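You operate a simulated robot arm through the tools that you are given. There is no shell and no other tool. Be economical: measure what you need, move in short steps, check, and stop when the job is done.

You run a simulated two-armed robot. Do the job below in one go: nothing can be reset, and whatever is moved stays where it is left.

JOB
Let the head down to zero at the blue and yellow wings, then swap in the grey stirrer.
Fine: the machine is locked off and tried, all levers stay shut; free the black wing, clamp it again; the crusted stirrer goes in the tray.

The check looks at the end state, three seconds after you hand in, the way a careful person would. Anything else that was tipped, shoved, dropped, spilled or broken makes it a failure.

ROBOT AND FRAMES
Two 7-joint arms with two-finger parallel grippers on one trunk, on a base that drives. Base frame: it is fixed to the floor where the robot stands at the start and does not move with it; the origin is under the middle of the robot, x ahead of it, y to its left, z up. Lengths are in mm, angles in degrees, forces in N, time in s.
The left shoulder is at the start at [70, 130, 1243], the right one opposite. With the tool pointing down near the work surface each hand reaches from about 100 to 380 mm from the robot's upright axis, wherever it stands, measured 20 degrees to its own side. Places, roughly: blue lever [600, 100, 1000]; blue wing [600, 0, 1100]; clamp wing [600, 0, 1200]; lock switch [700, 2000, 1100]; main switch [500, 1300, 900]; mode switch [600, 1200, 1400]; ratio knob [700, -100, 1200]; something [700, 0, 1000]; white lever [800, -100, 1200]; yellow lever [800, -100, 1000]; yellow wing [700, -100, 1100]. Payload 1.57 kg a hand.
The TCP of each hand is the grasp point between the finger pads, 30 mm short of the fingertips. In the tool frame z runs along the fingers and y along their closing line. The gripper opens to 80 mm. The fingers are 17 mm wide and 12 mm thick; the gripper's body (40 by 82 mm) begins 80 mm behind the TCP.
Orientation is that of the tool frame in the base frame, as a unit quaternion [x, y, z, w]. With the fingers straight down and closing along the base's y, the tool's x points along the base's -x, its y along +y and its z along -z.

CONTROLS
- The arms move only by the tool drive_tool. It takes "left_moves", "right_moves" or both (then of equal length, played together; a hand with none holds still); each is a list that holds one entry, the list of rows, each a list of 7 numbers: the shift along the base's x, y, z in mm, then the turn, a rotation vector about the base's x, y, z in degrees, then the gripper command, from -1 (shut) to 1 (fully open), values between in proportion. In form: [[[dx, dy, dz, wx, wy, wz, fingers], ...]]. A call has 1 to 12 rows; each row shifts and turns the commanded pose from where the row before left it. A row lasts 0.2 s, in which the tool goes at most 50 mm and 8.6 degrees; a call with a longer step from one row to the next is refused whole, and so is a gripper value outside its range. A pose out of reach is approached as far as the arm can. The call stops where the force on the tool passes 50 N (or 10 N more than at its start, if that is more) or the arm is blocked; 0.2 s more then pass. The fingers move at their own pace (about 108 mm/s each) and stop on an object; they squeeze with about 37 N. The grip force told is the motor's: it shows also when the fingers shut on nothing. Time passes only in rows, and 0.2 s behind the last, so rows that do not move let the fingers close. The reply holds the time, the measured pose of the TCP, the force on the tool along the base axes, the opening and the grip force, in the units named above and with some noise, with the torque about the TCP (base axes, N m) and any sound that the robot's microphone picked up.
- Cameras (640 x 400 px; columns grow to the right, rows downward): "scene" is now at [141.4, -22.8, 1468.7]; the picture's right is [-0.19, -0.98, 0.00], its down [-0.48, 0.09, -0.87] and it looks along [0.86, -0.16, -0.49] (base axes); focal length 282 px, centre (320, 200). "left" rides on the left gripper at [72, 7, -122] in its tool frame; the picture's right is [-0.09, 1.00, 0.00], its down [-0.84, -0.08, -0.54] and it looks along [-0.54, -0.05, 0.84] (tool axes); focal length 238 px, centre (320, 200). "right" rides on the right gripper at [72, -7, -122] in its tool frame; the picture's right is [0.09, 1.00, 0.00], its down [-0.84, 0.08, -0.54] and it looks along [-0.54, 0.05, 0.84] (tool axes); focal length 238 px, centre (320, 200).
- snapshot(camera): a new picture of that camera. The clock stands still meanwhile.
- lift_body(by): slides the trunk up (or, below 0, down) by that many mm; the arms and the scene camera ride with it, the base frame stays. It gives what a move gives, with no picture.
- steer(legs): drives the robot by 1 to 6 legs, each [ahead, left, turn to the left] in mm, mm and degrees, along the robot's own axes; the way and the turn of a leg run together, so that a leg with both is an arc; at most 1500 mm and 180 degrees a leg. The arms and the cameras ride along, it lands a little off, and it stops where it bumps. It gives what a move gives.
- pan_tilt(pan, tilt): turns the head with the scene camera to pan (to the left, within 86 degrees either way) and tilt (down, from -29 to 69), counted from straight ahead of the robot. It gives what a move gives.
- locate(camera, pixels): for up to 12 pixels [column, row] of the newest picture of that camera ("zoom" is the newest enlarged one), the place [x, y, z] in the base frame of the surface seen there, good to about 2 mm, but the place of the scene camera against the robot may be out by one fixed shift of up to 18 mm in any direction. The clock stands still meanwhile.
- close_up(camera, box): a new picture of the part [left, top, right, bottom] of that camera's present view, enlarged. The clock stands still meanwhile.
- hand_in(): hands the job in; it is judged then, once.

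Keep the steps short. Do not move on a guess: measure, check each grasp and each placing, and mend mistakes. In all there are 80 turns and 62 pictures (those below and enlarged ones count). Leave the grippers open and the arms clear of the work at the hand-in unless told otherwise, and finish with a single line.

The tools are called by a JSON object that holds its "method" and its "body". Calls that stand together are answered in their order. drive_tool: Moves the arms, as the interface text tells. Its arguments: {"type":"object","properties":{"left_moves":{"type":"array","items":{"type":"array","items":{"type":"array","items":{"type":"number"}}}},"right_moves":{"type":"array","items":{"type":"array","items":{"type":"array","items":{"type":"number"}}}}},"required":[]} The other tools are called the same way: lift_body (by) slides the trunk up or down; steer (legs) drives the base; pan_tilt (pan, tilt) turns the head that bears the scene camera; snapshot (camera) takes a picture; locate (camera, pixels) gives the place of the surface under pixels of a picture; close_up (camera, box) takes an enlarged picture of a part of a camera's view; hand_in () hands the job in.

At the start:

```text
t: 0.0
left_tcp_pos: [312.4, 103.7, 1311.9]
left_ee_rot: [0.0, 1.0, -0.001, -0.001]
left_ft_force: [-0.4, -0.4, 0.4]
left_moment: [0.01, 0.03, 0.02]
left_grip_width: 79.9
left_grip_force: 0.0
right_tcp_pos: [296.7, -140.4, 1334.8]
right_ee_rot: [0.001, 1.0, 0.0, 0.0]
right_ft_force: [0.1, -0.6, 0.0]
right_moment: [0.0, 0.01, 0.01]
right_grip_width: 80.3
right_grip_force: 0.1
trunk travel left (down, up): [-881.0, 59.0]
robot x, y, heading: [-1.1, -2.3, 0.3]
head pan, tilt: [-10.8, 29.5]
```

scene: 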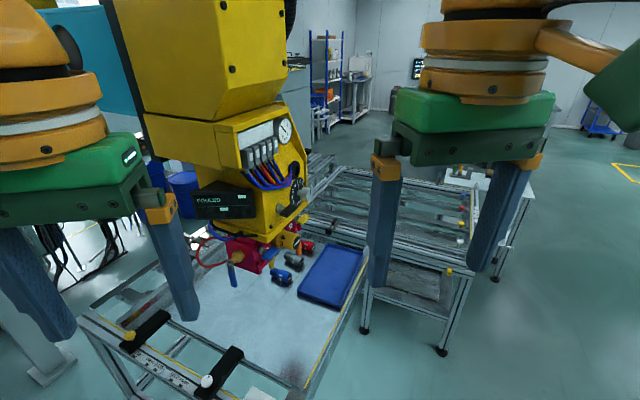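
right: 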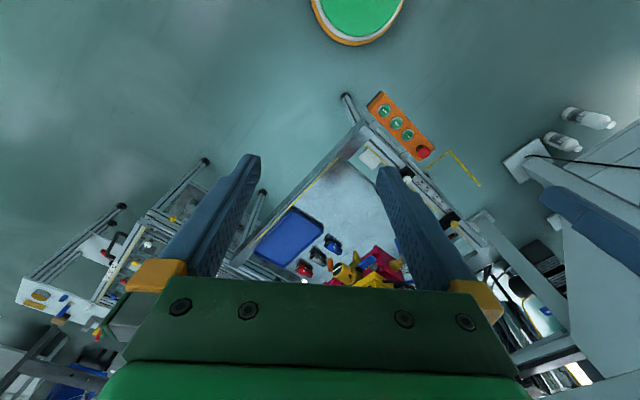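
left: 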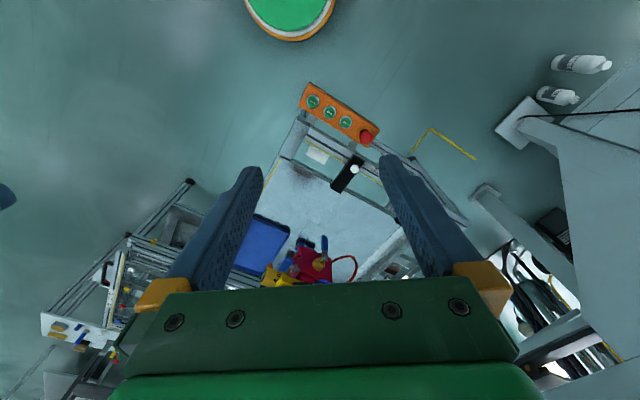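

I see the yellow machine head over a table, with a blue tray and coloured stirrers beside it. I'll enlarge the head region and the table.

{"method": "close_up", "body": {"camera": "scene", "box": [180, 100, 380, 320]}}

{"method": "close_up", "body": {"camera": "scene", "box": [70, 230, 370, 400]}}

```text
1.82 times, centred on (280, 210) of scene
```

zoom: 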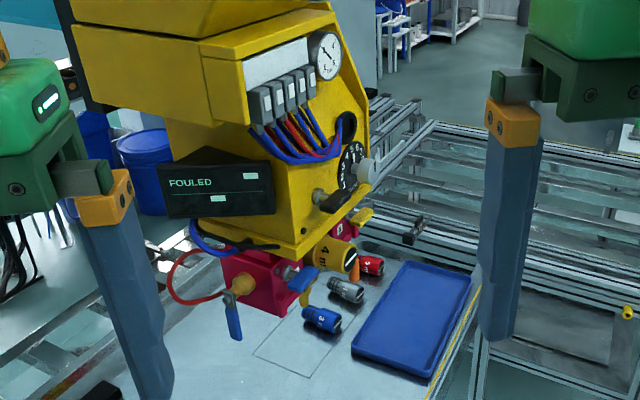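

```text
2.13 times, centred on (220, 315) of scene
```

zoom: 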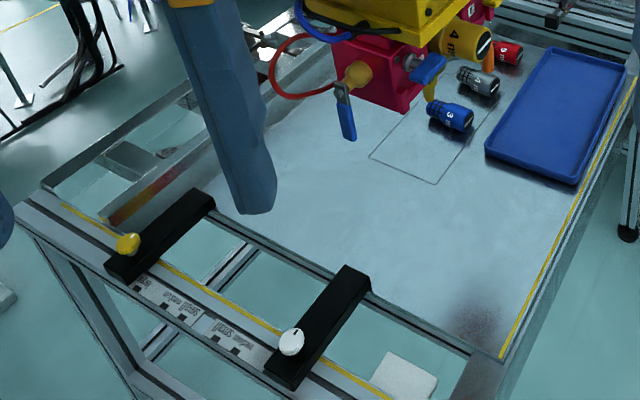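

The screen reads "FOULED". I'll get the positions of things near the head.

{"method": "close_up", "body": {"camera": "scene", "box": [230, 200, 350, 300]}}

{"method": "close_up", "body": {"camera": "scene", "box": [185, 105, 315, 230]}}

```text
4.00 times, centred on (290, 250) of scene
```

zoom: 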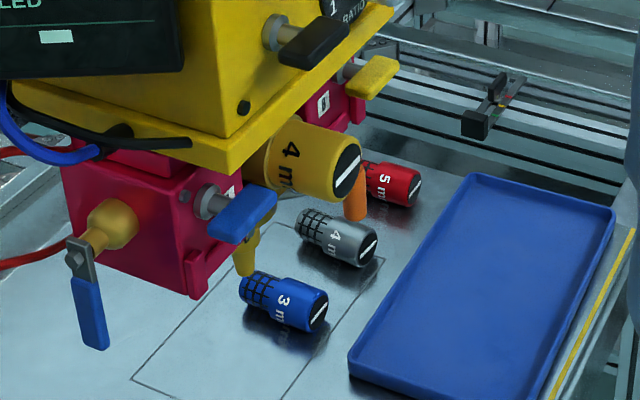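

```text
3.20 times, centred on (250, 168) of scene
```

zoom: 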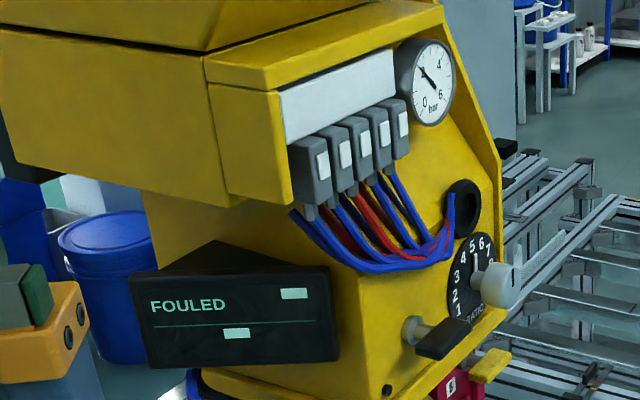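

Blue wing ≈ scene (270,254), yellow wing (304,219), black wing (289,210), mounted stirrer (287,239)/(297,243), grey stirrer (294,259)/(302,262), tray (330,272). Locating these.

{"method": "locate", "body": {"camera": "scene", "pixels": [[270, 254], [304, 219], [289, 210], [297, 243], [287, 238], [302, 262], [294, 258], [330, 272], [305, 289], [358, 254], [232, 277], [250, 262]]}}

{"method": "locate", "body": {"camera": "zoom", "pixels": [[450, 338], [415, 330], [390, 390], [491, 365], [500, 285], [475, 265], [428, 80], [380, 290], [420, 380], [220, 345], [500, 310], [340, 300]]}}

```text
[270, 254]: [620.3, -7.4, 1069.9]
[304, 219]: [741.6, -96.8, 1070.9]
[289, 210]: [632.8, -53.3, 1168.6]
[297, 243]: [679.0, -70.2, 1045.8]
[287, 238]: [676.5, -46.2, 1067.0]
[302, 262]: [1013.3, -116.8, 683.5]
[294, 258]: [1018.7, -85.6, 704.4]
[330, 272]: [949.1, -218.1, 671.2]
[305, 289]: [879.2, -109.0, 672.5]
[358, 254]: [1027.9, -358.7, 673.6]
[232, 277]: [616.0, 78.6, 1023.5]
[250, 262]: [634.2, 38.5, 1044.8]
```

```text
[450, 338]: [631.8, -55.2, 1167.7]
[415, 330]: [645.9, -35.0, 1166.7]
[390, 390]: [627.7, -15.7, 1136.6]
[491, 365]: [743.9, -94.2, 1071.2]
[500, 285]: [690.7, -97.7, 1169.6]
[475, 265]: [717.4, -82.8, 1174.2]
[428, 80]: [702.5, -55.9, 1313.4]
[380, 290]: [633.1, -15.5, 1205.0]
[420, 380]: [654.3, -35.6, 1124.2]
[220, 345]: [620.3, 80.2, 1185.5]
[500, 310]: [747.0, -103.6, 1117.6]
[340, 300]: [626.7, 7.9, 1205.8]
```

The head hangs at z≈1000–1300 above a low table (z≈670). I need the face orientation and table outline. Measuring them.

{"method": "locate", "body": {"camera": "zoom", "pixels": [[340, 370], [460, 160], [380, 270], [470, 110], [360, 60], [230, 70], [385, 380], [470, 345], [455, 310], [405, 40], [448, 50], [440, 115]]}}

{"method": "locate", "body": {"camera": "scene", "pixels": [[80, 313], [207, 380], [130, 336], [300, 385], [362, 283], [365, 258], [290, 330], [250, 395], [366, 330], [145, 305], [440, 352], [380, 270]]}}

{"method": "close_up", "body": {"camera": "right", "box": [220, 80, 480, 300]}}

```text
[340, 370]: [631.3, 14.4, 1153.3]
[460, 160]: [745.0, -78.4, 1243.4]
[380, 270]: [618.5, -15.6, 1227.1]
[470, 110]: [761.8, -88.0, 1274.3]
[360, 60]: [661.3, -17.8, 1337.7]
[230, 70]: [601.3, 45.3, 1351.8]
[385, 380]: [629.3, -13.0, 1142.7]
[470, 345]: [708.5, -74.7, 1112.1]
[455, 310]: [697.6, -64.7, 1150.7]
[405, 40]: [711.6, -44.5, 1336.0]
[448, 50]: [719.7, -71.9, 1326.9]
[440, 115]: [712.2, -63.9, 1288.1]
```

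```text
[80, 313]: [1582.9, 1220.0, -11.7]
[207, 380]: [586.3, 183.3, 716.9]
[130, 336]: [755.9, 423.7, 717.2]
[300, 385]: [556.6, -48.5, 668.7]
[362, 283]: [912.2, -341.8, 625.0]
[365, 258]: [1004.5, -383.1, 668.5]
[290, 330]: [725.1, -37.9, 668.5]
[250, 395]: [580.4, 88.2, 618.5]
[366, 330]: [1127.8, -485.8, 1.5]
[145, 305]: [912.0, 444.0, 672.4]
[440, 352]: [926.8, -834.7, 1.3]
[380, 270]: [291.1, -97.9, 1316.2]
```

```text
1.82 times, centred on (350, 190) of right
```

zoom: 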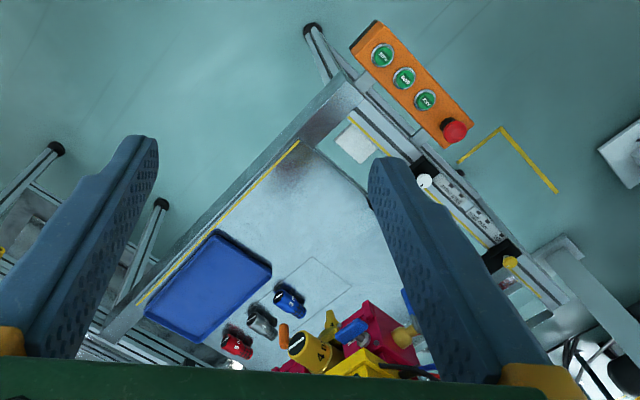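

The table is turned about −37°; the working face of the head looks along (−0.6, −0.8). I need to square up in front of it. First checking where the orange button box at the table corner is, so as not to bump it.

{"method": "locate", "body": {"camera": "right", "pixels": [[370, 103], [425, 152], [345, 97], [360, 130], [300, 170], [250, 245], [332, 245], [352, 271], [205, 162], [263, 192]]}}

{"method": "pan_tilt", "body": {"pan": -40, "tilt": 45}}

{"method": "snapshot", "body": {"camera": "scene"}}

```text
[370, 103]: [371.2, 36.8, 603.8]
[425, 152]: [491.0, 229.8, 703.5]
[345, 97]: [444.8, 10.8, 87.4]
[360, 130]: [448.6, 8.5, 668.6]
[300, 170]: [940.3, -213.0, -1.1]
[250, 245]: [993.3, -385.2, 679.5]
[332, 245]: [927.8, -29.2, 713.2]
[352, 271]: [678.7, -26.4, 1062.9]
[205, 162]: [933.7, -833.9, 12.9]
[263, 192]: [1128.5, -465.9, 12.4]
```

```text
t: 0.9
left_tcp_pos: [312.0, 102.8, 1312.8]
left_ee_rot: [0.0, 1.0, -0.001, 0.0]
left_ft_force: [0.4, 0.0, 0.8]
left_moment: [-0.01, 0.03, 0.02]
left_grip_width: 80.1
left_grip_force: 0.1
right_tcp_pos: [297.3, -139.6, 1335.4]
right_ee_rot: [0.0, 1.0, 0.0, 0.001]
right_ft_force: [0.6, 0.0, 0.4]
right_moment: [0.01, 0.0, -0.01]
right_grip_width: 80.0
right_grip_force: 0.2
trunk travel left (down, up): [-881.0, 59.0]
robot x, y, heading: [3.7, -0.8, -0.3]
head pan, tilt: [-40.0, 45.0]
```

```text
53 pictures are left
```

scene: 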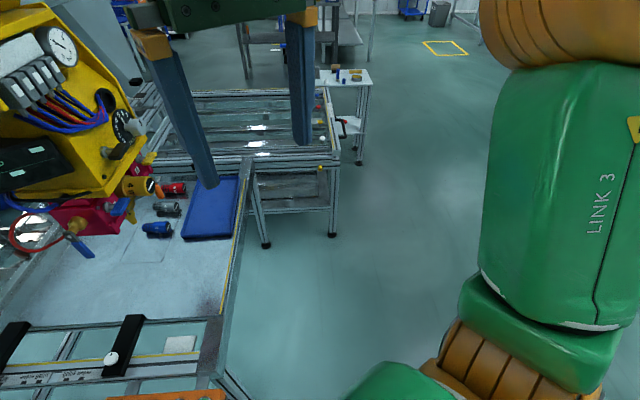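

The floor to my right is clear (panel ends at about (371,37), table corner at (448,8)). I'll go right, turn to face the machine's face, and approach part way.

{"method": "steer", "body": {"legs": [[0, -520, 0], [0, 0, 53], [0, -270, 0], [150, 0, 0]]}}

{"method": "pan_tilt", "body": {"pan": 0, "tilt": 35}}

{"method": "snapshot", "body": {"camera": "scene"}}

```text
t: 8.9
left_tcp_pos: [402.3, -263.3, 1314.2]
left_ee_rot: [-0.452, 0.892, 0.001, 0.003]
left_ft_force: [-0.1, 0.2, 0.5]
left_moment: [0.03, -0.03, 0.01]
left_grip_width: 79.9
left_grip_force: 0.1
right_tcp_pos: [588.6, -419.5, 1336.2]
right_ee_rot: [-0.452, 0.892, 0.001, 0.002]
right_ft_force: [0.2, -0.6, 0.0]
right_moment: [0.03, 0.0, -0.04]
right_grip_width: 80.2
right_grip_force: 0.1
trunk travel left (down, up): [-881.0, 59.0]
robot x, y, heading: [300.4, -571.9, 53.7]
head pan, tilt: [-40.0, 45.0]
```

```text
t: 10.0
left_tcp_pos: [404.9, -260.3, 1312.5]
left_ee_rot: [-0.451, 0.892, 0.0, 0.0]
left_ft_force: [0.0, 0.7, 0.4]
left_moment: [0.01, 0.0, -0.03]
left_grip_width: 79.9
left_grip_force: 0.1
right_tcp_pos: [591.0, -414.4, 1335.4]
right_ee_rot: [-0.451, 0.893, -0.001, 0.0]
right_ft_force: [-0.1, -0.8, 0.4]
right_moment: [-0.02, -0.02, -0.02]
right_grip_width: 80.0
right_grip_force: 0.2
trunk travel left (down, up): [-881.0, 59.0]
robot x, y, heading: [301.4, -570.3, 53.8]
head pan, tilt: [0.0, 35.0]
```

```text
52 pictures are left
```

scene: 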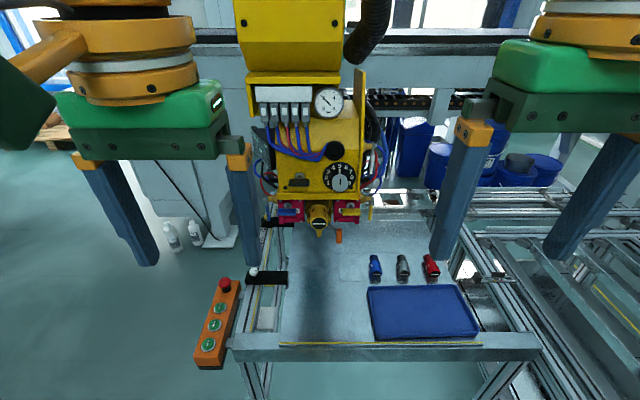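

Squared up nicely. Enlarging the head face and the stirrer area.

{"method": "close_up", "body": {"camera": "scene", "box": [250, 150, 390, 250]}}

{"method": "close_up", "body": {"camera": "scene", "box": [250, 80, 390, 170]}}

```text
4.00 times, centred on (320, 200) of scene
```

zoom: 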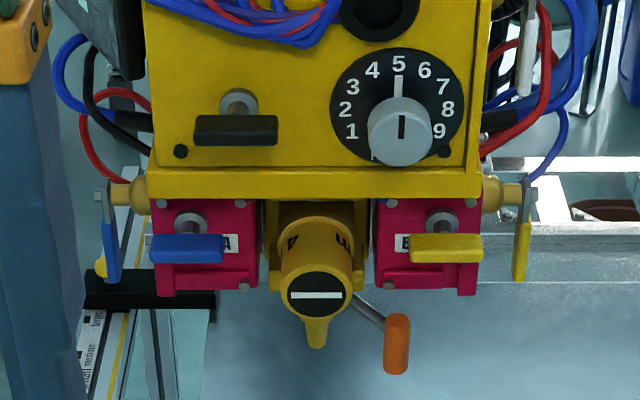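

```text
4.44 times, centred on (320, 125) of scene
```

zoom: 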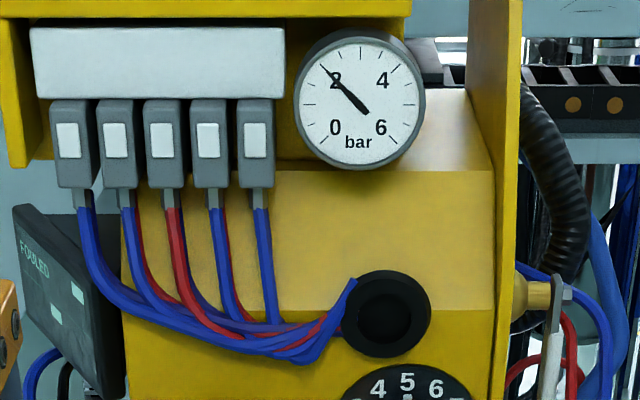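

Clear view: black clamp wing, blue wing A, yellow wing B all lying level, the gauge at about 2 bar, slotted cap of the mounted stirrer in the middle. Measuring positions from this pose.

{"method": "locate", "body": {"camera": "scene", "pixels": [[287, 212], [351, 212], [298, 182], [319, 224], [284, 219], [315, 208], [319, 233], [339, 236], [403, 262], [404, 279], [420, 310], [340, 182]]}}

{"method": "close_up", "body": {"camera": "scene", "box": [340, 240, 500, 350]}}

```text
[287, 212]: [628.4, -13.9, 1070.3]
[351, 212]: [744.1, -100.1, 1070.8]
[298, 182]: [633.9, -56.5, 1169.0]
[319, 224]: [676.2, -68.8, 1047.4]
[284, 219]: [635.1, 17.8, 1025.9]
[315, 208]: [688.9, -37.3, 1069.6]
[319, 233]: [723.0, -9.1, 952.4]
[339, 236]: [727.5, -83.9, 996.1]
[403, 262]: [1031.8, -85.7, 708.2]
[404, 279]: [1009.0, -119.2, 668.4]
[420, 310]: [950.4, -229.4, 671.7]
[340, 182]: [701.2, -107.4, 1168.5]
```

```text
3.64 times, centred on (420, 295) of scene
```

zoom: 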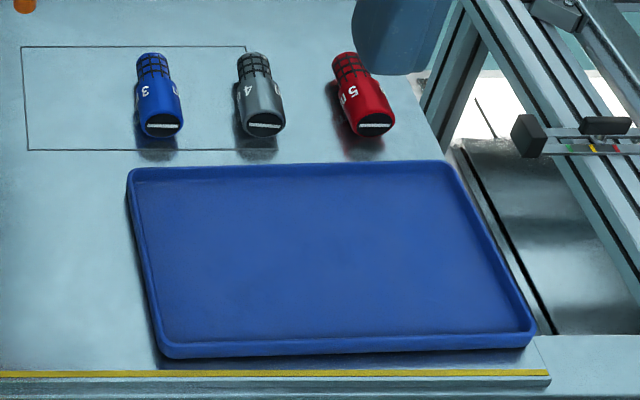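

The grey one lies on the table, cap toward me. Now I pitch the left hand to point at the face, about 130 mm short of the blue wing, to see with its camera.

{"method": "drive_tool", "body": {"left_moves": [[[13.3, 12.8, -22, 6.57, -4.9, 0, 0.3], [13.3, 12.8, -22, 6.57, -4.9, 0, 0.3], [13.3, 12.8, -22, 6.57, -4.9, 0, 0.3], [13.3, 12.8, -22, 6.57, -4.9, 0, 0.3], [13.3, 12.8, -22, 6.57, -4.9, 0, 0.3], [13.3, 12.8, -22, 6.57, -4.9, 0, 0.3], [13.3, 12.8, -22, 6.57, -4.9, 0, 0.3], [13.3, 12.8, -22, 6.57, -4.9, 0, 0.3], [13.3, 12.8, -22, 6.57, -4.9, 0, 0.3], [13.3, 12.8, -22, 6.57, -4.9, 0, 0.3], [13.3, 12.8, -22, 6.57, -4.9, 0, 0.3]]]}}

{"method": "snapshot", "body": {"camera": "left"}}

```text
t: 12.4
left_tcp_pos: [578.2, -154.6, 1102.9]
left_ee_rot: [-0.321, 0.631, 0.316, 0.632]
left_ft_force: [0.2, -0.4, 0.3]
left_moment: [-0.03, -0.02, 0.04]
left_grip_width: 52.2
left_grip_force: 0.1
left hand out of reach, approached as far as the arm can: row 10, 11
right_tcp_pos: [591.8, -415.2, 1336.5]
right_ee_rot: [-0.451, 0.893, 0.0, -0.001]
right_ft_force: [-0.6, -0.6, 0.1]
right_moment: [-0.01, 0.04, 0.0]
right_grip_width: 80.1
right_grip_force: 0.0
trunk travel left (down, up): [-881.0, 59.0]
robot x, y, heading: [300.2, -571.4, 53.8]
head pan, tilt: [0.0, 35.0]
```

```text
48 pictures are left
```

left: 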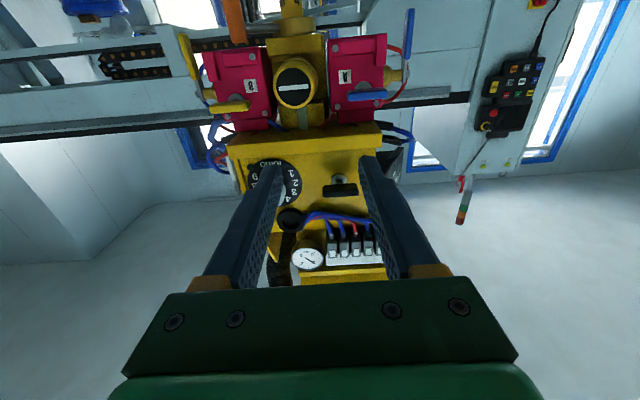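

Upside-down view from below. I'll enlarge the central area and measure.

{"method": "close_up", "body": {"camera": "left", "box": [190, 10, 420, 200]}}

{"method": "locate", "body": {"camera": "left", "pixels": [[352, 97], [384, 97], [368, 97], [230, 106], [340, 190], [294, 88], [294, 78], [372, 55], [300, 140], [330, 130], [355, 110], [237, 28]]}}

```text
2.11 times, centred on (305, 105) of left
```

zoom: 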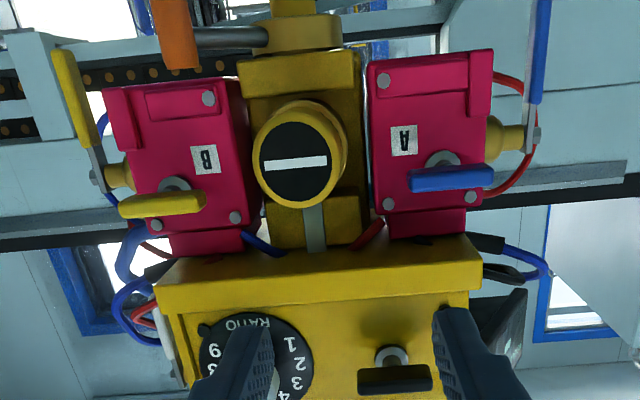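

```text
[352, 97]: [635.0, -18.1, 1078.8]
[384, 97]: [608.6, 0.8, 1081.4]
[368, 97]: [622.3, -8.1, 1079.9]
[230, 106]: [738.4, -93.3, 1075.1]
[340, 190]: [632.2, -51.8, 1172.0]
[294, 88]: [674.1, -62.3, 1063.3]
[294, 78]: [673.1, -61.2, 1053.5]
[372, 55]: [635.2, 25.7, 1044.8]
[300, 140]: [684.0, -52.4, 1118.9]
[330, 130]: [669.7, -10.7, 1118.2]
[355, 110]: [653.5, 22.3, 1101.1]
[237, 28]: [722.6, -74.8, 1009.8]
```

Measured from the hand camera: blue wing centre ≈ (622,−8,1080), yellow ≈ (738,−93,1078), black ≈ (632,−52,1172), stirrer cap front ≈ (674,−62,1055). The arm was out of reach, so I pull the hand back and drive 200 mm closer.

{"method": "drive_tool", "body": {"left_moves": [[[-22, -30, 0, 0, 0, 0, 0.3], [-22, -30, 0, 0, 0, 0, 0.3], [-22, -30, 0, 0, 0, 0, 0.3], [-22, -30, 0, 0, 0, 0, 0.3], [-22, -30, 0, 0, 0, 0, 0.3]]]}}

{"method": "steer", "body": {"legs": [[190, 0, -0.5]]}}

```text
t: 13.6
left_tcp_pos: [516.0, -237.4, 1122.2]
left_ee_rot: [-0.319, 0.631, 0.315, 0.633]
left_ft_force: [0.4, -0.1, 0.2]
left_moment: [0.0, 0.01, 0.02]
left_grip_width: 51.9
left_grip_force: 0.1
left hand out of reach, approached as far as the arm can: row 3, 4, 5
right_tcp_pos: [591.9, -414.1, 1335.5]
right_ee_rot: [-0.451, 0.893, 0.001, 0.001]
right_ft_force: [0.4, 0.5, 0.0]
right_moment: [0.01, 0.01, 0.02]
right_grip_width: 80.0
right_grip_force: 0.0
trunk travel left (down, up): [-881.0, 59.0]
robot x, y, heading: [303.2, -570.1, 53.7]
head pan, tilt: [0.0, 35.0]
```

```text
t: 15.2
left_tcp_pos: [633.6, -85.8, 1123.8]
left_ee_rot: [-0.315, 0.631, 0.311, 0.637]
left_ft_force: [0.7, -0.5, 0.6]
left_moment: [0.04, 0.03, -0.02]
left_grip_width: 52.0
left_grip_force: 0.1
right_tcp_pos: [704.6, -265.3, 1336.6]
right_ee_rot: [-0.446, 0.895, 0.002, 0.002]
right_ft_force: [-0.2, -0.5, 0.2]
right_moment: [0.04, -0.01, 0.01]
right_grip_width: 79.9
right_grip_force: 0.1
trunk travel left (down, up): [-881.0, 59.0]
robot x, y, heading: [419.9, -414.3, 53.1]
head pan, tilt: [0.0, 35.0]
```

Hand is 26 mm short of the black wing plane. It seems the arm struggles with level pointing this far below the shoulder; I back off 60 mm with the base, then lower the trunk 130 so that wrist and shoulder are level.

{"method": "steer", "body": {"legs": [[-60, 0, 0]]}}

{"method": "lift_body", "body": {"by": -130}}

{"method": "drive_tool", "body": {"left_moves": [[[0, 0, 20, 0, 0, 0, 0.3], [0, 0, 20, 0, 0, 0, 0.3], [-10, 8, 20, 0, 0, 0, 0.3], [-10, 8, 20, 0, 0, 0, 0.3]]]}}

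```text
t: 16.1
left_tcp_pos: [606.6, -123.4, 1116.8]
left_ee_rot: [-0.317, 0.635, 0.31, 0.632]
left_ft_force: [1.1, 0.5, -0.7]
left_moment: [0.04, 0.02, -0.03]
left_grip_width: 51.8
left_grip_force: 0.0
right_tcp_pos: [678.7, -300.7, 1332.8]
right_ee_rot: [-0.447, 0.895, -0.001, -0.004]
right_ft_force: [1.5, 1.3, -0.8]
right_moment: [-0.1, 0.07, 0.01]
right_grip_width: 80.2
right_grip_force: 0.2
trunk travel left (down, up): [-881.0, 59.0]
robot x, y, heading: [383.5, -463.5, 53.1]
head pan, tilt: [0.0, 35.0]
```

```text
t: 17.7
left_tcp_pos: [599.3, -131.7, 991.4]
left_ee_rot: [-0.315, 0.633, 0.311, 0.636]
left_ft_force: [0.2, -0.2, -0.6]
left_moment: [0.0, 0.01, 0.01]
left_grip_width: 51.8
left_grip_force: 0.1
right_tcp_pos: [672.9, -310.1, 1206.0]
right_ee_rot: [-0.447, 0.895, 0.001, 0.0]
right_ft_force: [-0.3, 0.8, -0.6]
right_moment: [-0.04, -0.02, -0.05]
right_grip_width: 80.0
right_grip_force: 0.0
trunk travel left (down, up): [-751.0, 189.0]
robot x, y, heading: [383.9, -464.4, 53.0]
head pan, tilt: [0.0, 35.0]
```

```text
t: 18.7
left_tcp_pos: [579.7, -115.5, 1071.5]
left_ee_rot: [-0.316, 0.632, 0.312, 0.635]
left_ft_force: [-0.1, -0.1, 0.1]
left_moment: [-0.03, 0.0, 0.02]
left_grip_width: 52.0
left_grip_force: 0.0
right_tcp_pos: [670.8, -310.9, 1206.1]
right_ee_rot: [-0.447, 0.894, 0.0, 0.0]
right_ft_force: [-0.2, -0.2, -0.4]
right_moment: [-0.01, -0.06, 0.03]
right_grip_width: 80.1
right_grip_force: 0.0
trunk travel left (down, up): [-751.0, 189.0]
robot x, y, heading: [382.9, -465.5, 52.9]
head pan, tilt: [0.0, 35.0]
```

Now reachable and accurate. I roll the left hand 90° so the fingers close vertically, aligned with the blue wing, 110 mm short of it.

{"method": "drive_tool", "body": {"left_moves": [[[-2.2, 1.6, 0.8, 4.95, 6.51, 0, -0.2], [-2.2, 1.6, 0.8, 4.95, 6.51, 0, -0.2], [-2.2, 1.6, 0.8, 4.95, 6.51, 0, -0.2], [-2.2, 1.6, 0.8, 4.95, 6.51, 0, -0.2], [-2.2, 1.6, 0.8, 4.95, 6.51, 0, -0.2], [-2.2, 1.6, 0.8, 4.95, 6.51, 0, -0.2], [-2.2, 1.6, 0.8, 4.95, 6.51, 0, -0.2], [-2.2, 1.6, 0.8, 4.95, 6.51, 0, -0.2], [-2.2, 1.6, 0.8, 4.95, 6.51, 0, -0.2], [-2.2, 1.6, 0.8, 4.95, 6.51, 0, -0.2], [-2.2, 1.6, 0.8, 4.95, 6.51, 0, -0.2]]]}}

{"method": "snapshot", "body": {"camera": "left"}}

```text
t: 21.1
left_tcp_pos: [570.3, -92.4, 1081.6]
left_ee_rot: [0.211, 0.672, 0.67, 0.234]
left_ft_force: [-0.1, 0.4, 0.0]
left_moment: [0.02, 0.03, -0.01]
left_grip_width: 32.2
left_grip_force: 0.0
left hand out of reach, approached as far as the arm can: row 4, 6, 8, 10
right_tcp_pos: [673.5, -311.1, 1206.0]
right_ee_rot: [-0.447, 0.895, 0.001, 0.001]
right_ft_force: [0.3, 0.4, 0.4]
right_moment: [0.0, 0.01, -0.01]
right_grip_width: 80.0
right_grip_force: 0.0
trunk travel left (down, up): [-751.0, 189.0]
robot x, y, heading: [378.7, -464.7, 53.0]
head pan, tilt: [0.0, 35.0]
```

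```text
46 pictures are left
```

left: 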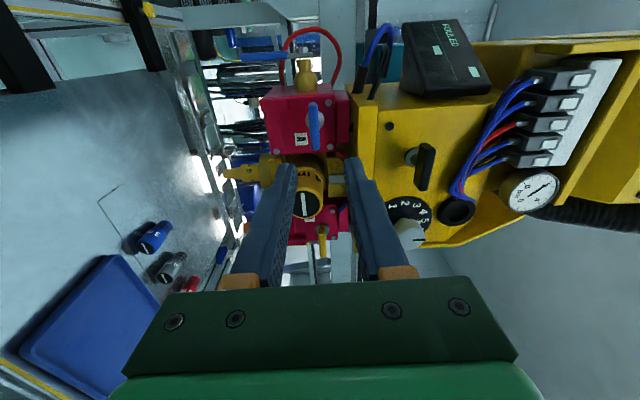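

Hand is level with fingers vertical. Measuring the blue wing again from here.

{"method": "locate", "body": {"camera": "left", "pixels": [[313, 106], [315, 125], [317, 146], [310, 112], [306, 205], [320, 232], [424, 165], [345, 110], [300, 150], [336, 205]]}}

{"method": "close_up", "body": {"camera": "left", "box": [220, 70, 480, 250]}}

```text
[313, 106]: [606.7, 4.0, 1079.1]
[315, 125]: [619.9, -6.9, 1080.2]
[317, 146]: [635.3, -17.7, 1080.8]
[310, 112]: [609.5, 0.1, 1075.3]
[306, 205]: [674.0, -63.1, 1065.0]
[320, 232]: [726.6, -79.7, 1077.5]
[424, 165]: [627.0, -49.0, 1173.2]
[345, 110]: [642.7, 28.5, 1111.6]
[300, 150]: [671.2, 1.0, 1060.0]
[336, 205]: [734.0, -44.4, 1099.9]
```

```text
2.22 times, centred on (350, 160) of left
```

zoom: 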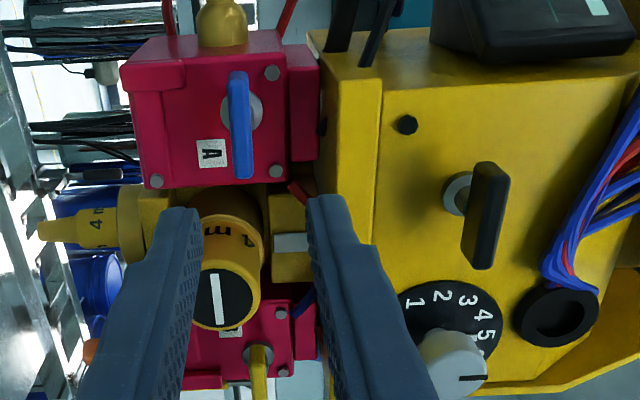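

Wing centre (621,−7,1079.5), front 83 mm ahead of the TCP and 10 mm left. Approach so the tips overlap the wing by ~14 mm, then close.

{"method": "drive_tool", "body": {"left_moves": [[[10.3, 18.2, -0.5, 0, 0, 0, -0.2], [10.3, 18.2, -0.5, 0, 0, 0, -0.2], [10.3, 18.2, -0.5, 0, 0, 0, -0.2], [10.3, 18.2, -0.5, 0, 0, 0, -0.2]]]}}

{"method": "snapshot", "body": {"camera": "left"}}

```text
t: 22.1
left_tcp_pos: [611.7, -19.2, 1073.4]
left_ee_rot: [0.224, 0.672, 0.668, 0.227]
left_ft_force: [0.4, 0.6, 0.0]
left_moment: [0.01, -0.04, -0.05]
left_grip_width: 32.1
left_grip_force: 0.0
right_tcp_pos: [673.2, -309.6, 1206.5]
right_ee_rot: [-0.447, 0.894, 0.0, 0.0]
right_ft_force: [0.0, -0.1, 0.6]
right_moment: [-0.03, 0.01, 0.01]
right_grip_width: 80.4
right_grip_force: 0.1
trunk travel left (down, up): [-751.0, 189.0]
robot x, y, heading: [382.5, -461.7, 53.1]
head pan, tilt: [0.0, 35.0]
```

```text
44 pictures are left
```

left: 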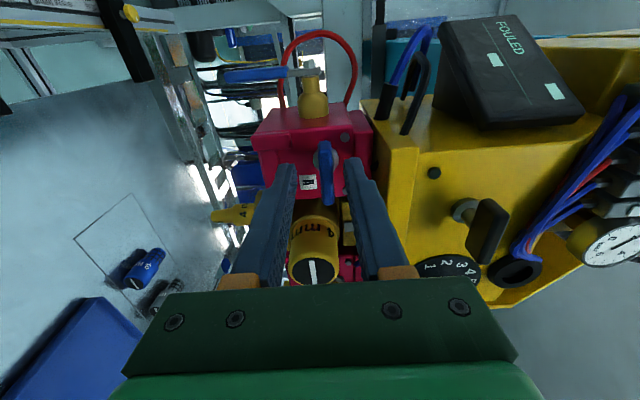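

The wing (327,172) sits between the fingertips, slightly high; I raise 5 mm and close.

{"method": "drive_tool", "body": {"left_moves": [[[0, 0, 5, 0, 0, 0, -0.2], [0, 0, 0, 0, 0, 0, -0.6], [0, 0, 0, 0, 0, 0, -1], [0, 0, 0, 0, 0, 0, -1]]]}}

{"method": "close_up", "body": {"camera": "left", "box": [220, 100, 420, 260]}}

```text
t: 23.1
left_tcp_pos: [610.7, -19.8, 1076.9]
left_ee_rot: [0.226, 0.672, 0.667, 0.228]
left_ft_force: [-3.8, -4.9, -13.3]
left_moment: [0.0, 0.03, -0.41]
left_grip_width: 9.0
left_grip_force: 27.4
right_tcp_pos: [672.9, -309.6, 1205.3]
right_ee_rot: [-0.446, 0.895, 0.0, 0.0]
right_ft_force: [0.4, 0.6, -0.4]
right_moment: [0.0, -0.01, 0.01]
right_grip_width: 80.1
right_grip_force: 0.1
trunk travel left (down, up): [-751.0, 189.0]
robot x, y, heading: [382.8, -460.4, 53.2]
head pan, tilt: [0.0, 35.0]
```

```text
2.50 times, centred on (320, 180) of left
```

zoom: 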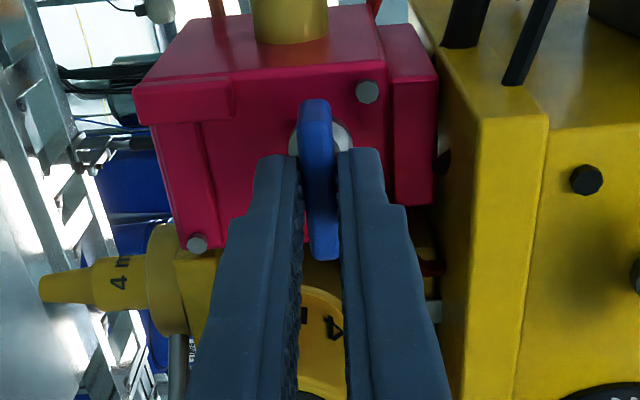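

Gripped (9 mm, 27 N). Trying the turn anticlockwise (as seen from me) by 16°, watching torque.

{"method": "drive_tool", "body": {"left_moves": [[[0, 0, 1, -4.9, -6.58, 0, -1], [0, 0, 0, -4.9, -6.58, 0, -1]]]}}

```text
t: 23.7
left_tcp_pos: [610.6, -21.0, 1078.0]
left_ee_rot: [0.125, 0.698, 0.628, 0.321]
left_ft_force: [-7.4, -12.9, -33.4]
left_moment: [-0.36, 0.36, 0.25]
left_grip_width: 9.1
left_grip_force: 26.9
right_tcp_pos: [671.9, -308.2, 1203.9]
right_ee_rot: [-0.447, 0.895, -0.001, 0.0]
right_ft_force: [-0.4, -0.1, 0.0]
right_moment: [0.01, 0.0, 0.02]
right_grip_width: 79.9
right_grip_force: 0.1
trunk travel left (down, up): [-751.0, 189.0]
robot x, y, heading: [382.2, -465.7, 53.1]
head pan, tilt: [0.0, 35.0]
```

Rotated 16° with little twisting torque but sideways force −33 N; checking the picture.

{"method": "snapshot", "body": {"camera": "left"}}

{"method": "close_up", "body": {"camera": "scene", "box": [200, 60, 440, 220]}}

```text
42 pictures are left
```

left: 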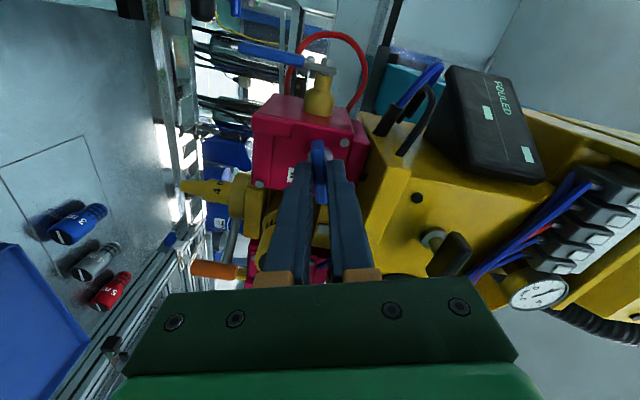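

```text
2.50 times, centred on (320, 140) of scene
```

zoom: 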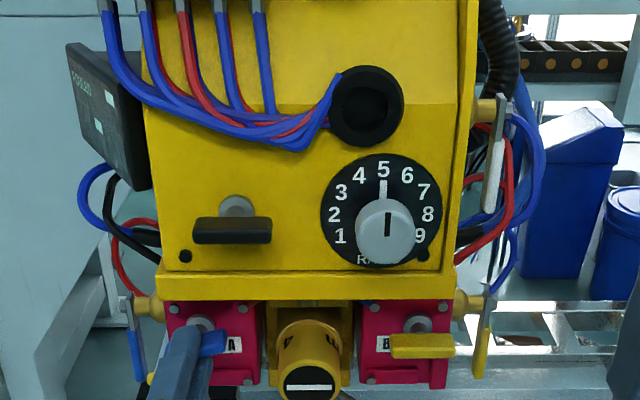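

The wing turns with the hand; the hand is a bit too high (force −33 in z came with my raise). I lower 2.5 mm and continue turning, then look at the gauge.

{"method": "drive_tool", "body": {"left_moves": [[[0, 0, -2.5, 0, 0, 0, -1], [0, 0, 0, -4.9, -6.58, 0, -1], [0, 0, 0, -4.9, -6.58, 0, -1]]]}}

{"method": "pan_tilt", "body": {"pan": 0, "tilt": 20}}

{"method": "close_up", "body": {"camera": "scene", "box": [220, 60, 420, 320]}}

```text
t: 24.5
left_tcp_pos: [611.9, -21.7, 1078.2]
left_ee_rot: [0.024, 0.707, 0.577, 0.409]
left_ft_force: [-7.9, -12.5, -30.9]
left_moment: [-0.27, 0.26, 0.1]
left_grip_width: 8.9
left_grip_force: 27.6
right_tcp_pos: [672.9, -309.3, 1205.7]
right_ee_rot: [-0.447, 0.895, 0.0, 0.0]
right_ft_force: [0.0, 0.3, 0.1]
right_moment: [0.0, 0.0, -0.01]
right_grip_width: 79.8
right_grip_force: 0.0
trunk travel left (down, up): [-751.0, 189.0]
robot x, y, heading: [384.0, -466.6, 53.1]
head pan, tilt: [0.0, 35.0]
```

```text
t: 25.3
left_tcp_pos: [612.0, -20.7, 1078.3]
left_ee_rot: [0.025, 0.706, 0.578, 0.408]
left_ft_force: [-6.9, -13.0, -31.2]
left_moment: [-0.38, 0.29, 0.14]
left_grip_width: 8.8
left_grip_force: 27.3
right_tcp_pos: [672.3, -307.4, 1205.3]
right_ee_rot: [-0.447, 0.895, -0.001, 0.0]
right_ft_force: [-1.2, 0.8, 0.3]
right_moment: [0.04, -0.01, -0.06]
right_grip_width: 79.8
right_grip_force: 0.0
trunk travel left (down, up): [-751.0, 189.0]
robot x, y, heading: [380.6, -465.1, 53.1]
head pan, tilt: [0.0, 20.0]
```

```text
1.54 times, centred on (320, 190) of scene
```

zoom: 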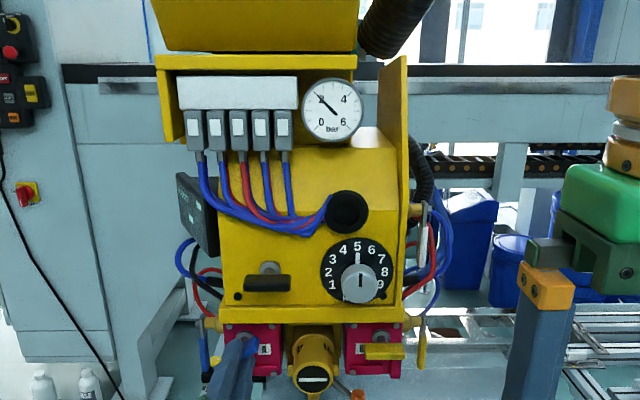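

Gauge still about 2 bar at ~32° of turn. Continuing the turn with a slight lowering.

{"method": "drive_tool", "body": {"left_moves": [[[0, 0, -3, -4.9, -6.58, 0, -1], [0, 0, 0, -4.9, -6.58, 0, -1], [0, 0, 0, -4.9, -6.58, 0, -1]]]}}

{"method": "close_up", "body": {"camera": "scene", "box": [220, 60, 420, 320]}}

```text
t: 26.1
left_tcp_pos: [611.6, -20.9, 1077.3]
left_ee_rot: [-0.127, 0.691, 0.481, 0.525]
left_ft_force: [0.5, -1.0, -4.9]
left_moment: [0.18, -0.06, 0.09]
left_grip_width: 8.9
left_grip_force: 27.3
right_tcp_pos: [672.9, -308.7, 1205.9]
right_ee_rot: [-0.446, 0.895, 0.0, 0.0]
right_ft_force: [0.3, -0.4, 1.3]
right_moment: [0.0, 0.03, 0.01]
right_grip_width: 80.1
right_grip_force: 0.0
trunk travel left (down, up): [-751.0, 189.0]
robot x, y, heading: [380.2, -463.7, 53.1]
head pan, tilt: [0.0, 20.0]
```

```text
1.54 times, centred on (320, 190) of scene
```

zoom: 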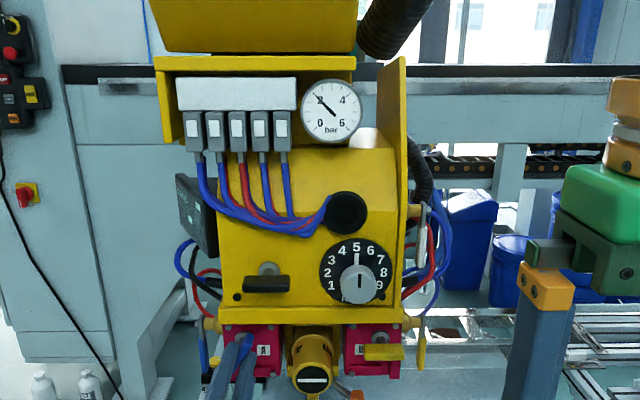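

Forces are low now, ~57° turned. Completing to 90°.

{"method": "drive_tool", "body": {"left_moves": [[[0, 0, 0, -4.9, -6.58, 0, -1], [0, 0, 0, -4.9, -6.58, 0, -1], [0, 0, 0, -4.9, -6.58, 0, -1], [0, 0, 0, -4.9, -6.58, 0, -1]]]}}

{"method": "close_up", "body": {"camera": "scene", "box": [260, 90, 380, 310]}}

```text
t: 27.1
left_tcp_pos: [612.8, -21.3, 1077.5]
left_ee_rot: [-0.319, 0.625, 0.315, 0.638]
left_ft_force: [4.7, 6.2, 13.4]
left_moment: [0.74, 0.08, 0.31]
left_grip_width: 8.7
left_grip_force: 27.4
right_tcp_pos: [673.0, -310.3, 1206.3]
right_ee_rot: [-0.447, 0.894, 0.001, 0.001]
right_ft_force: [1.3, -1.0, 0.6]
right_moment: [0.0, -0.02, -0.04]
right_grip_width: 80.1
right_grip_force: 0.0
trunk travel left (down, up): [-751.0, 189.0]
robot x, y, heading: [387.1, -464.6, 53.4]
head pan, tilt: [0.0, 20.0]
```

```text
1.82 times, centred on (320, 200) of scene
```

zoom: 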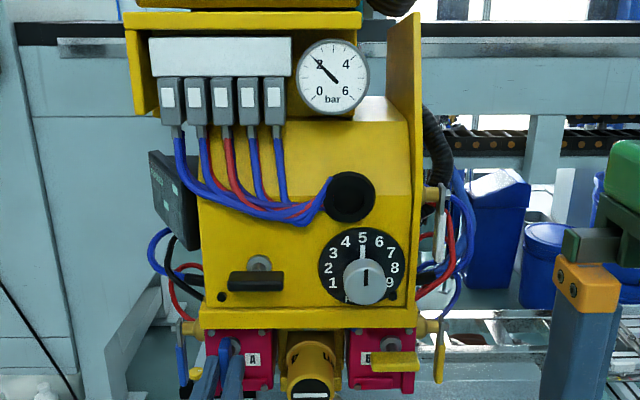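

Blue wing is now at 90° with a rising stop torque; gauge barely changed (maybe both needed). Releasing and backing the left hand straight out.

{"method": "drive_tool", "body": {"left_moves": [[[0, 0, 0, 0, 0, 0, -0.3], [0, 0, 0, 0, 0, 0, -0.3], [-15, -20, 0, 0, 0, 0, -0.3], [-15, -20, 0, 0, 0, 0, -0.3], [-15, -20, 0, 0, 0, 0, -0.3], [-15, -20, 0, 0, 0, 0, -0.3]]]}}

{"method": "close_up", "body": {"camera": "left", "box": [160, 0, 480, 200]}}

```text
t: 28.5
left_tcp_pos: [570.3, -99.6, 1072.0]
left_ee_rot: [-0.319, 0.626, 0.316, 0.637]
left_ft_force: [0.5, 0.6, -0.2]
left_moment: [0.03, 0.0, 0.04]
left_grip_width: 27.9
left_grip_force: 0.1
left hand out of reach, approached as far as the arm can: row 6
right_tcp_pos: [673.8, -310.8, 1204.6]
right_ee_rot: [-0.447, 0.894, 0.002, 0.0]
right_ft_force: [0.5, 0.2, -0.7]
right_moment: [0.02, 0.02, 0.0]
right_grip_width: 80.0
right_grip_force: 0.1
trunk travel left (down, up): [-751.0, 189.0]
robot x, y, heading: [385.7, -461.9, 53.0]
head pan, tilt: [0.0, 20.0]
```

```text
2.00 times, centred on (320, 100) of left
```

zoom: 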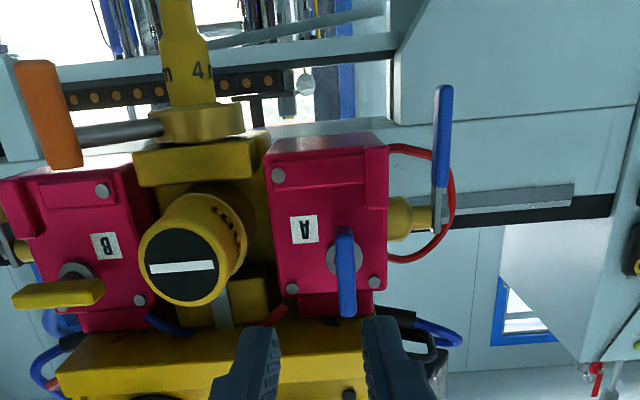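

Blue wing is vertical. Now the yellow wing with the right hand: left hand goes aside to the left while the right hand pitches level in front of the yellow wing.

{"method": "drive_tool", "body": {"left_moves": [[[-7.3, 5.4, 0, 0, 0, 0, 0], [-7.3, 5.4, 0, 0, 0, 0, 0], [-7.3, 5.4, 0, 0, 0, 0, 0], [-7.3, 5.4, 0, 0, 0, 0, 0], [-7.3, 5.4, 0, 0, 0, 0, 0], [-7.3, 5.4, 0, 0, 0, 0, 0], [-7.3, 5.4, 0, 0, 0, 0, 0], [-7.3, 5.4, 0, 0, 0, 0, 0], [-7.3, 5.4, 0, 0, 0, 0, 0], [-7.3, 5.4, 0, 0, 0, 0, 0], [-7.3, 5.4, 0, 0, 0, 0, 0]]], "right_moves": [[[-0.4, 11.6, -11.6, 6.57, -4.9, 0, -0.2], [-0.4, 11.6, -11.6, 6.57, -4.9, 0, -0.2], [-0.4, 11.6, -11.6, 6.57, -4.9, 0, -0.2], [-0.4, 11.6, -11.6, 6.57, -4.9, 0, -0.2], [-0.4, 11.6, -11.6, 6.57, -4.9, 0, -0.2], [-0.4, 11.6, -11.6, 6.57, -4.9, 0, -0.2], [-0.4, 11.6, -11.6, 6.57, -4.9, 0, -0.2], [-0.4, 11.6, -11.6, 6.57, -4.9, 0, -0.2], [-0.4, 11.6, -11.6, 6.57, -4.9, 0, -0.2], [-0.4, 11.6, -11.6, 6.57, -4.9, 0, -0.2], [-0.4, 11.6, -11.6, 6.57, -4.9, 0, -0.2]]]}}

```text
t: 30.9
left_tcp_pos: [552.2, -52.2, 1074.8]
left_ee_rot: [-0.32, 0.627, 0.314, 0.637]
left_ft_force: [0.2, -0.9, 0.1]
left_moment: [0.0, 0.03, -0.03]
left_grip_width: 40.1
left_grip_force: 0.0
left hand out of reach, approached as far as the arm can: row 1, 2, 3, 4, 5, 6, 7, 8, 9, 10, 11
right_tcp_pos: [664.2, -167.8, 1081.8]
right_ee_rot: [-0.316, 0.63, 0.32, 0.633]
right_ft_force: [-0.2, 0.4, -0.8]
right_moment: [0.0, 0.01, -0.04]
right_grip_width: 31.9
right_grip_force: 0.1
right hand out of reach, approached as far as the arm can: row 9
trunk travel left (down, up): [-751.0, 189.0]
robot x, y, heading: [382.1, -467.9, 53.0]
head pan, tilt: [0.0, 20.0]
```

Now rolling the right hand 90° for a vertical grip.

{"method": "drive_tool", "body": {"right_moves": [[[1, -0.7, -0.3, 4.9, 6.58, 0, -0.2], [1, -0.7, -0.3, 4.9, 6.58, 0, -0.2], [1, -0.7, -0.3, 4.9, 6.58, 0, -0.2], [1, -0.7, -0.3, 4.9, 6.58, 0, -0.2], [1, -0.7, -0.3, 4.9, 6.58, 0, -0.2], [1, -0.7, -0.3, 4.9, 6.58, 0, -0.2], [1, -0.7, -0.3, 4.9, 6.58, 0, -0.2], [1, -0.7, -0.3, 4.9, 6.58, 0, -0.2], [1, -0.7, -0.3, 4.9, 6.58, 0, -0.2], [1, -0.7, -0.3, 4.9, 6.58, 0, -0.2], [1, -0.7, -0.3, 4.9, 6.58, 0, -0.2]]]}}

{"method": "snapshot", "body": {"camera": "right"}}

```text
t: 33.3
left_tcp_pos: [554.5, -53.6, 1074.6]
left_ee_rot: [-0.321, 0.626, 0.316, 0.636]
left_ft_force: [0.3, -0.1, -0.3]
left_moment: [0.02, -0.02, 0.02]
left_grip_width: 40.3
left_grip_force: 0.1
right_tcp_pos: [676.7, -176.4, 1077.7]
right_ee_rot: [0.228, 0.669, 0.672, 0.22]
right_ft_force: [0.2, 0.0, -0.5]
right_moment: [-0.02, 0.0, 0.0]
right_grip_width: 31.9
right_grip_force: 0.0
trunk travel left (down, up): [-751.0, 189.0]
robot x, y, heading: [381.6, -464.6, 53.3]
head pan, tilt: [0.0, 20.0]
```

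```text
36 pictures are left
```

right: 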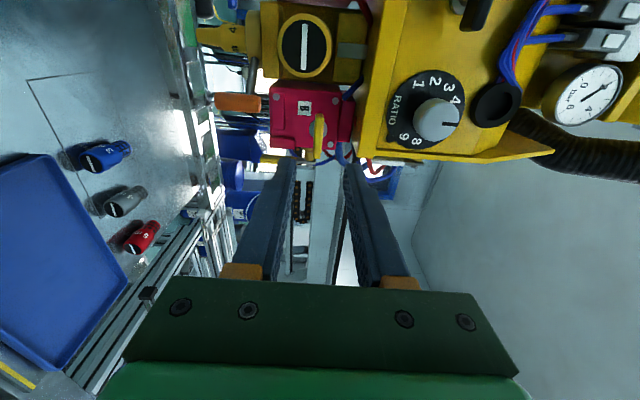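

Yellow wing spans about (318,115)–(320,158) in this view. Measuring it, and enlarging it with the gauge.

{"method": "locate", "body": {"camera": "right", "pixels": [[318, 118], [318, 136], [320, 155], [290, 140], [305, 47], [237, 103]]}}

{"method": "close_up", "body": {"camera": "right", "box": [540, 40, 640, 140]}}

```text
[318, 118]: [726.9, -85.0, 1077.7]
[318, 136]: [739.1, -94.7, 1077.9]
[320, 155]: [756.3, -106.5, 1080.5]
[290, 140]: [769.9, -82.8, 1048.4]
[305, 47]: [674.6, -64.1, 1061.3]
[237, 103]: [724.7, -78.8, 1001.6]
```

```text
4.00 times, centred on (590, 90) of right
```

zoom: 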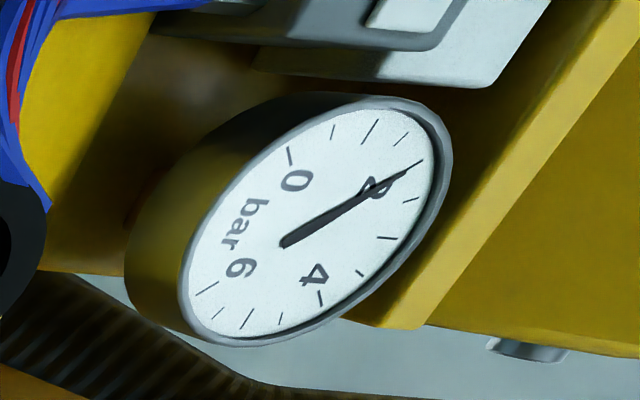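

Yellow wing centre (741.5,−96,1078). Approaching to overlap 14 mm.

{"method": "drive_tool", "body": {"right_moves": [[[13.8, 16.9, 0, 0, 0, 0, -0.2], [13.8, 16.9, 0, 0, 0, 0, -0.2], [13.8, 16.9, 0, 0, 0, 0, -0.2], [13.8, 16.9, 0, 0, 0, 0, -0.2]]]}}

{"method": "close_up", "body": {"camera": "right", "box": [200, 80, 440, 240]}}

```text
t: 34.3
left_tcp_pos: [554.3, -52.1, 1073.9]
left_ee_rot: [-0.32, 0.627, 0.316, 0.636]
left_ft_force: [0.5, 0.5, -0.8]
left_moment: [0.0, 0.0, 0.01]
left_grip_width: 39.8
left_grip_force: 0.1
right_tcp_pos: [733.3, -106.7, 1078.8]
right_ee_rot: [0.227, 0.669, 0.672, 0.221]
right_ft_force: [-0.5, 0.3, -0.4]
right_moment: [0.02, -0.02, 0.01]
right_grip_width: 32.0
right_grip_force: 0.1
trunk travel left (down, up): [-751.0, 189.0]
robot x, y, heading: [380.7, -459.5, 53.0]
head pan, tilt: [0.0, 20.0]
```

```text
2.50 times, centred on (320, 160) of right
```

zoom: 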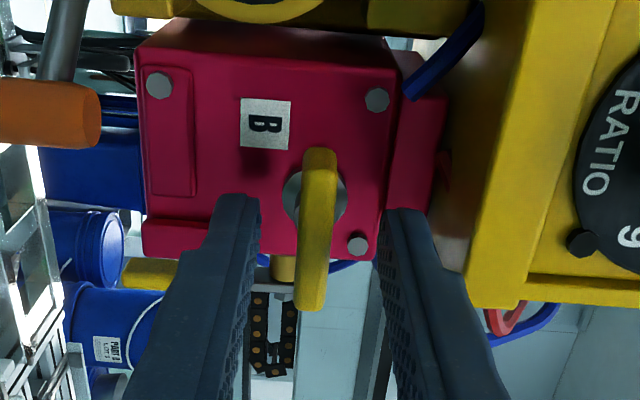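

Centred. Closing, then a first 16° anticlockwise test.

{"method": "drive_tool", "body": {"right_moves": [[[0, 0, 0, 0, 0, 0, -0.6], [0, 0, 0, 0, 0, 0, -1], [0, 0, 0, 0, 0, 0, -1], [0, 0, 0, -4.9, -6.58, 0, -1], [0, 0, 0, -4.9, -6.58, 0, -1]]]}}

{"method": "close_up", "body": {"camera": "right", "box": [200, 80, 440, 240]}}

```text
t: 35.5
left_tcp_pos: [556.0, -54.1, 1074.2]
left_ee_rot: [-0.319, 0.628, 0.315, 0.637]
left_ft_force: [0.4, -0.3, -0.4]
left_moment: [-0.01, -0.02, -0.02]
left_grip_width: 39.9
left_grip_force: 0.1
right_tcp_pos: [733.1, -107.7, 1078.2]
right_ee_rot: [0.129, 0.697, 0.632, 0.314]
right_ft_force: [-4.4, -6.0, -16.9]
right_moment: [0.08, -0.08, -0.68]
right_grip_width: 8.8
right_grip_force: 27.3
trunk travel left (down, up): [-751.0, 189.0]
robot x, y, heading: [383.5, -465.9, 53.0]
head pan, tilt: [0.0, 20.0]
```

```text
2.50 times, centred on (320, 160) of right
```

zoom: 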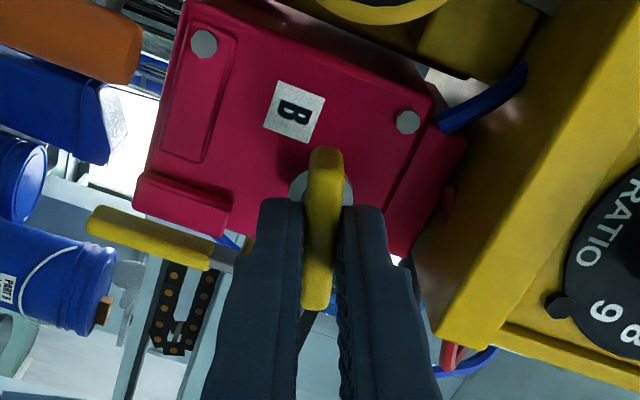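

It turns. Finishing the remaining 74°.

{"method": "drive_tool", "body": {"right_moves": [[[0, 0, -1, -4.9, -6.58, 0, -1], [0, 0, -1, -4.9, -6.58, 0, -1], [0, 0, 0, -4.9, -6.58, 0, -1], [0, 0, 0, -4.9, -6.58, 0, -1], [0, 0, 0, -4.9, -6.58, 0, -1], [0, 0, 0, -4.9, -6.58, 0, -1], [0, 0, 0, -4.9, -6.58, 0, -1], [0, 0, 0, -4.9, -6.58, 0, -1], [0, 0, 0, -4.9, -6.58, 0, -1]]]}}

{"method": "close_up", "body": {"camera": "scene", "box": [260, 90, 380, 310]}}

```text
t: 37.5
left_tcp_pos: [555.0, -54.1, 1075.2]
left_ee_rot: [-0.32, 0.627, 0.315, 0.637]
left_ft_force: [-0.1, -0.1, 0.1]
left_moment: [0.01, 0.01, 0.0]
left_grip_width: 39.8
left_grip_force: 0.0
right_tcp_pos: [733.1, -106.8, 1078.6]
right_ee_rot: [-0.316, 0.63, 0.32, 0.634]
right_ft_force: [4.1, 4.3, 8.7]
right_moment: [0.58, -0.35, 0.38]
right_grip_width: 8.8
right_grip_force: 27.8
trunk travel left (down, up): [-751.0, 189.0]
robot x, y, heading: [382.6, -465.3, 53.1]
head pan, tilt: [0.0, 20.0]
```

```text
1.82 times, centred on (320, 200) of scene
```

zoom: 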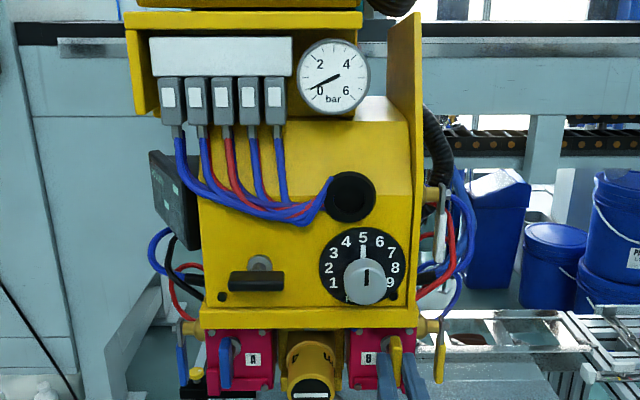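

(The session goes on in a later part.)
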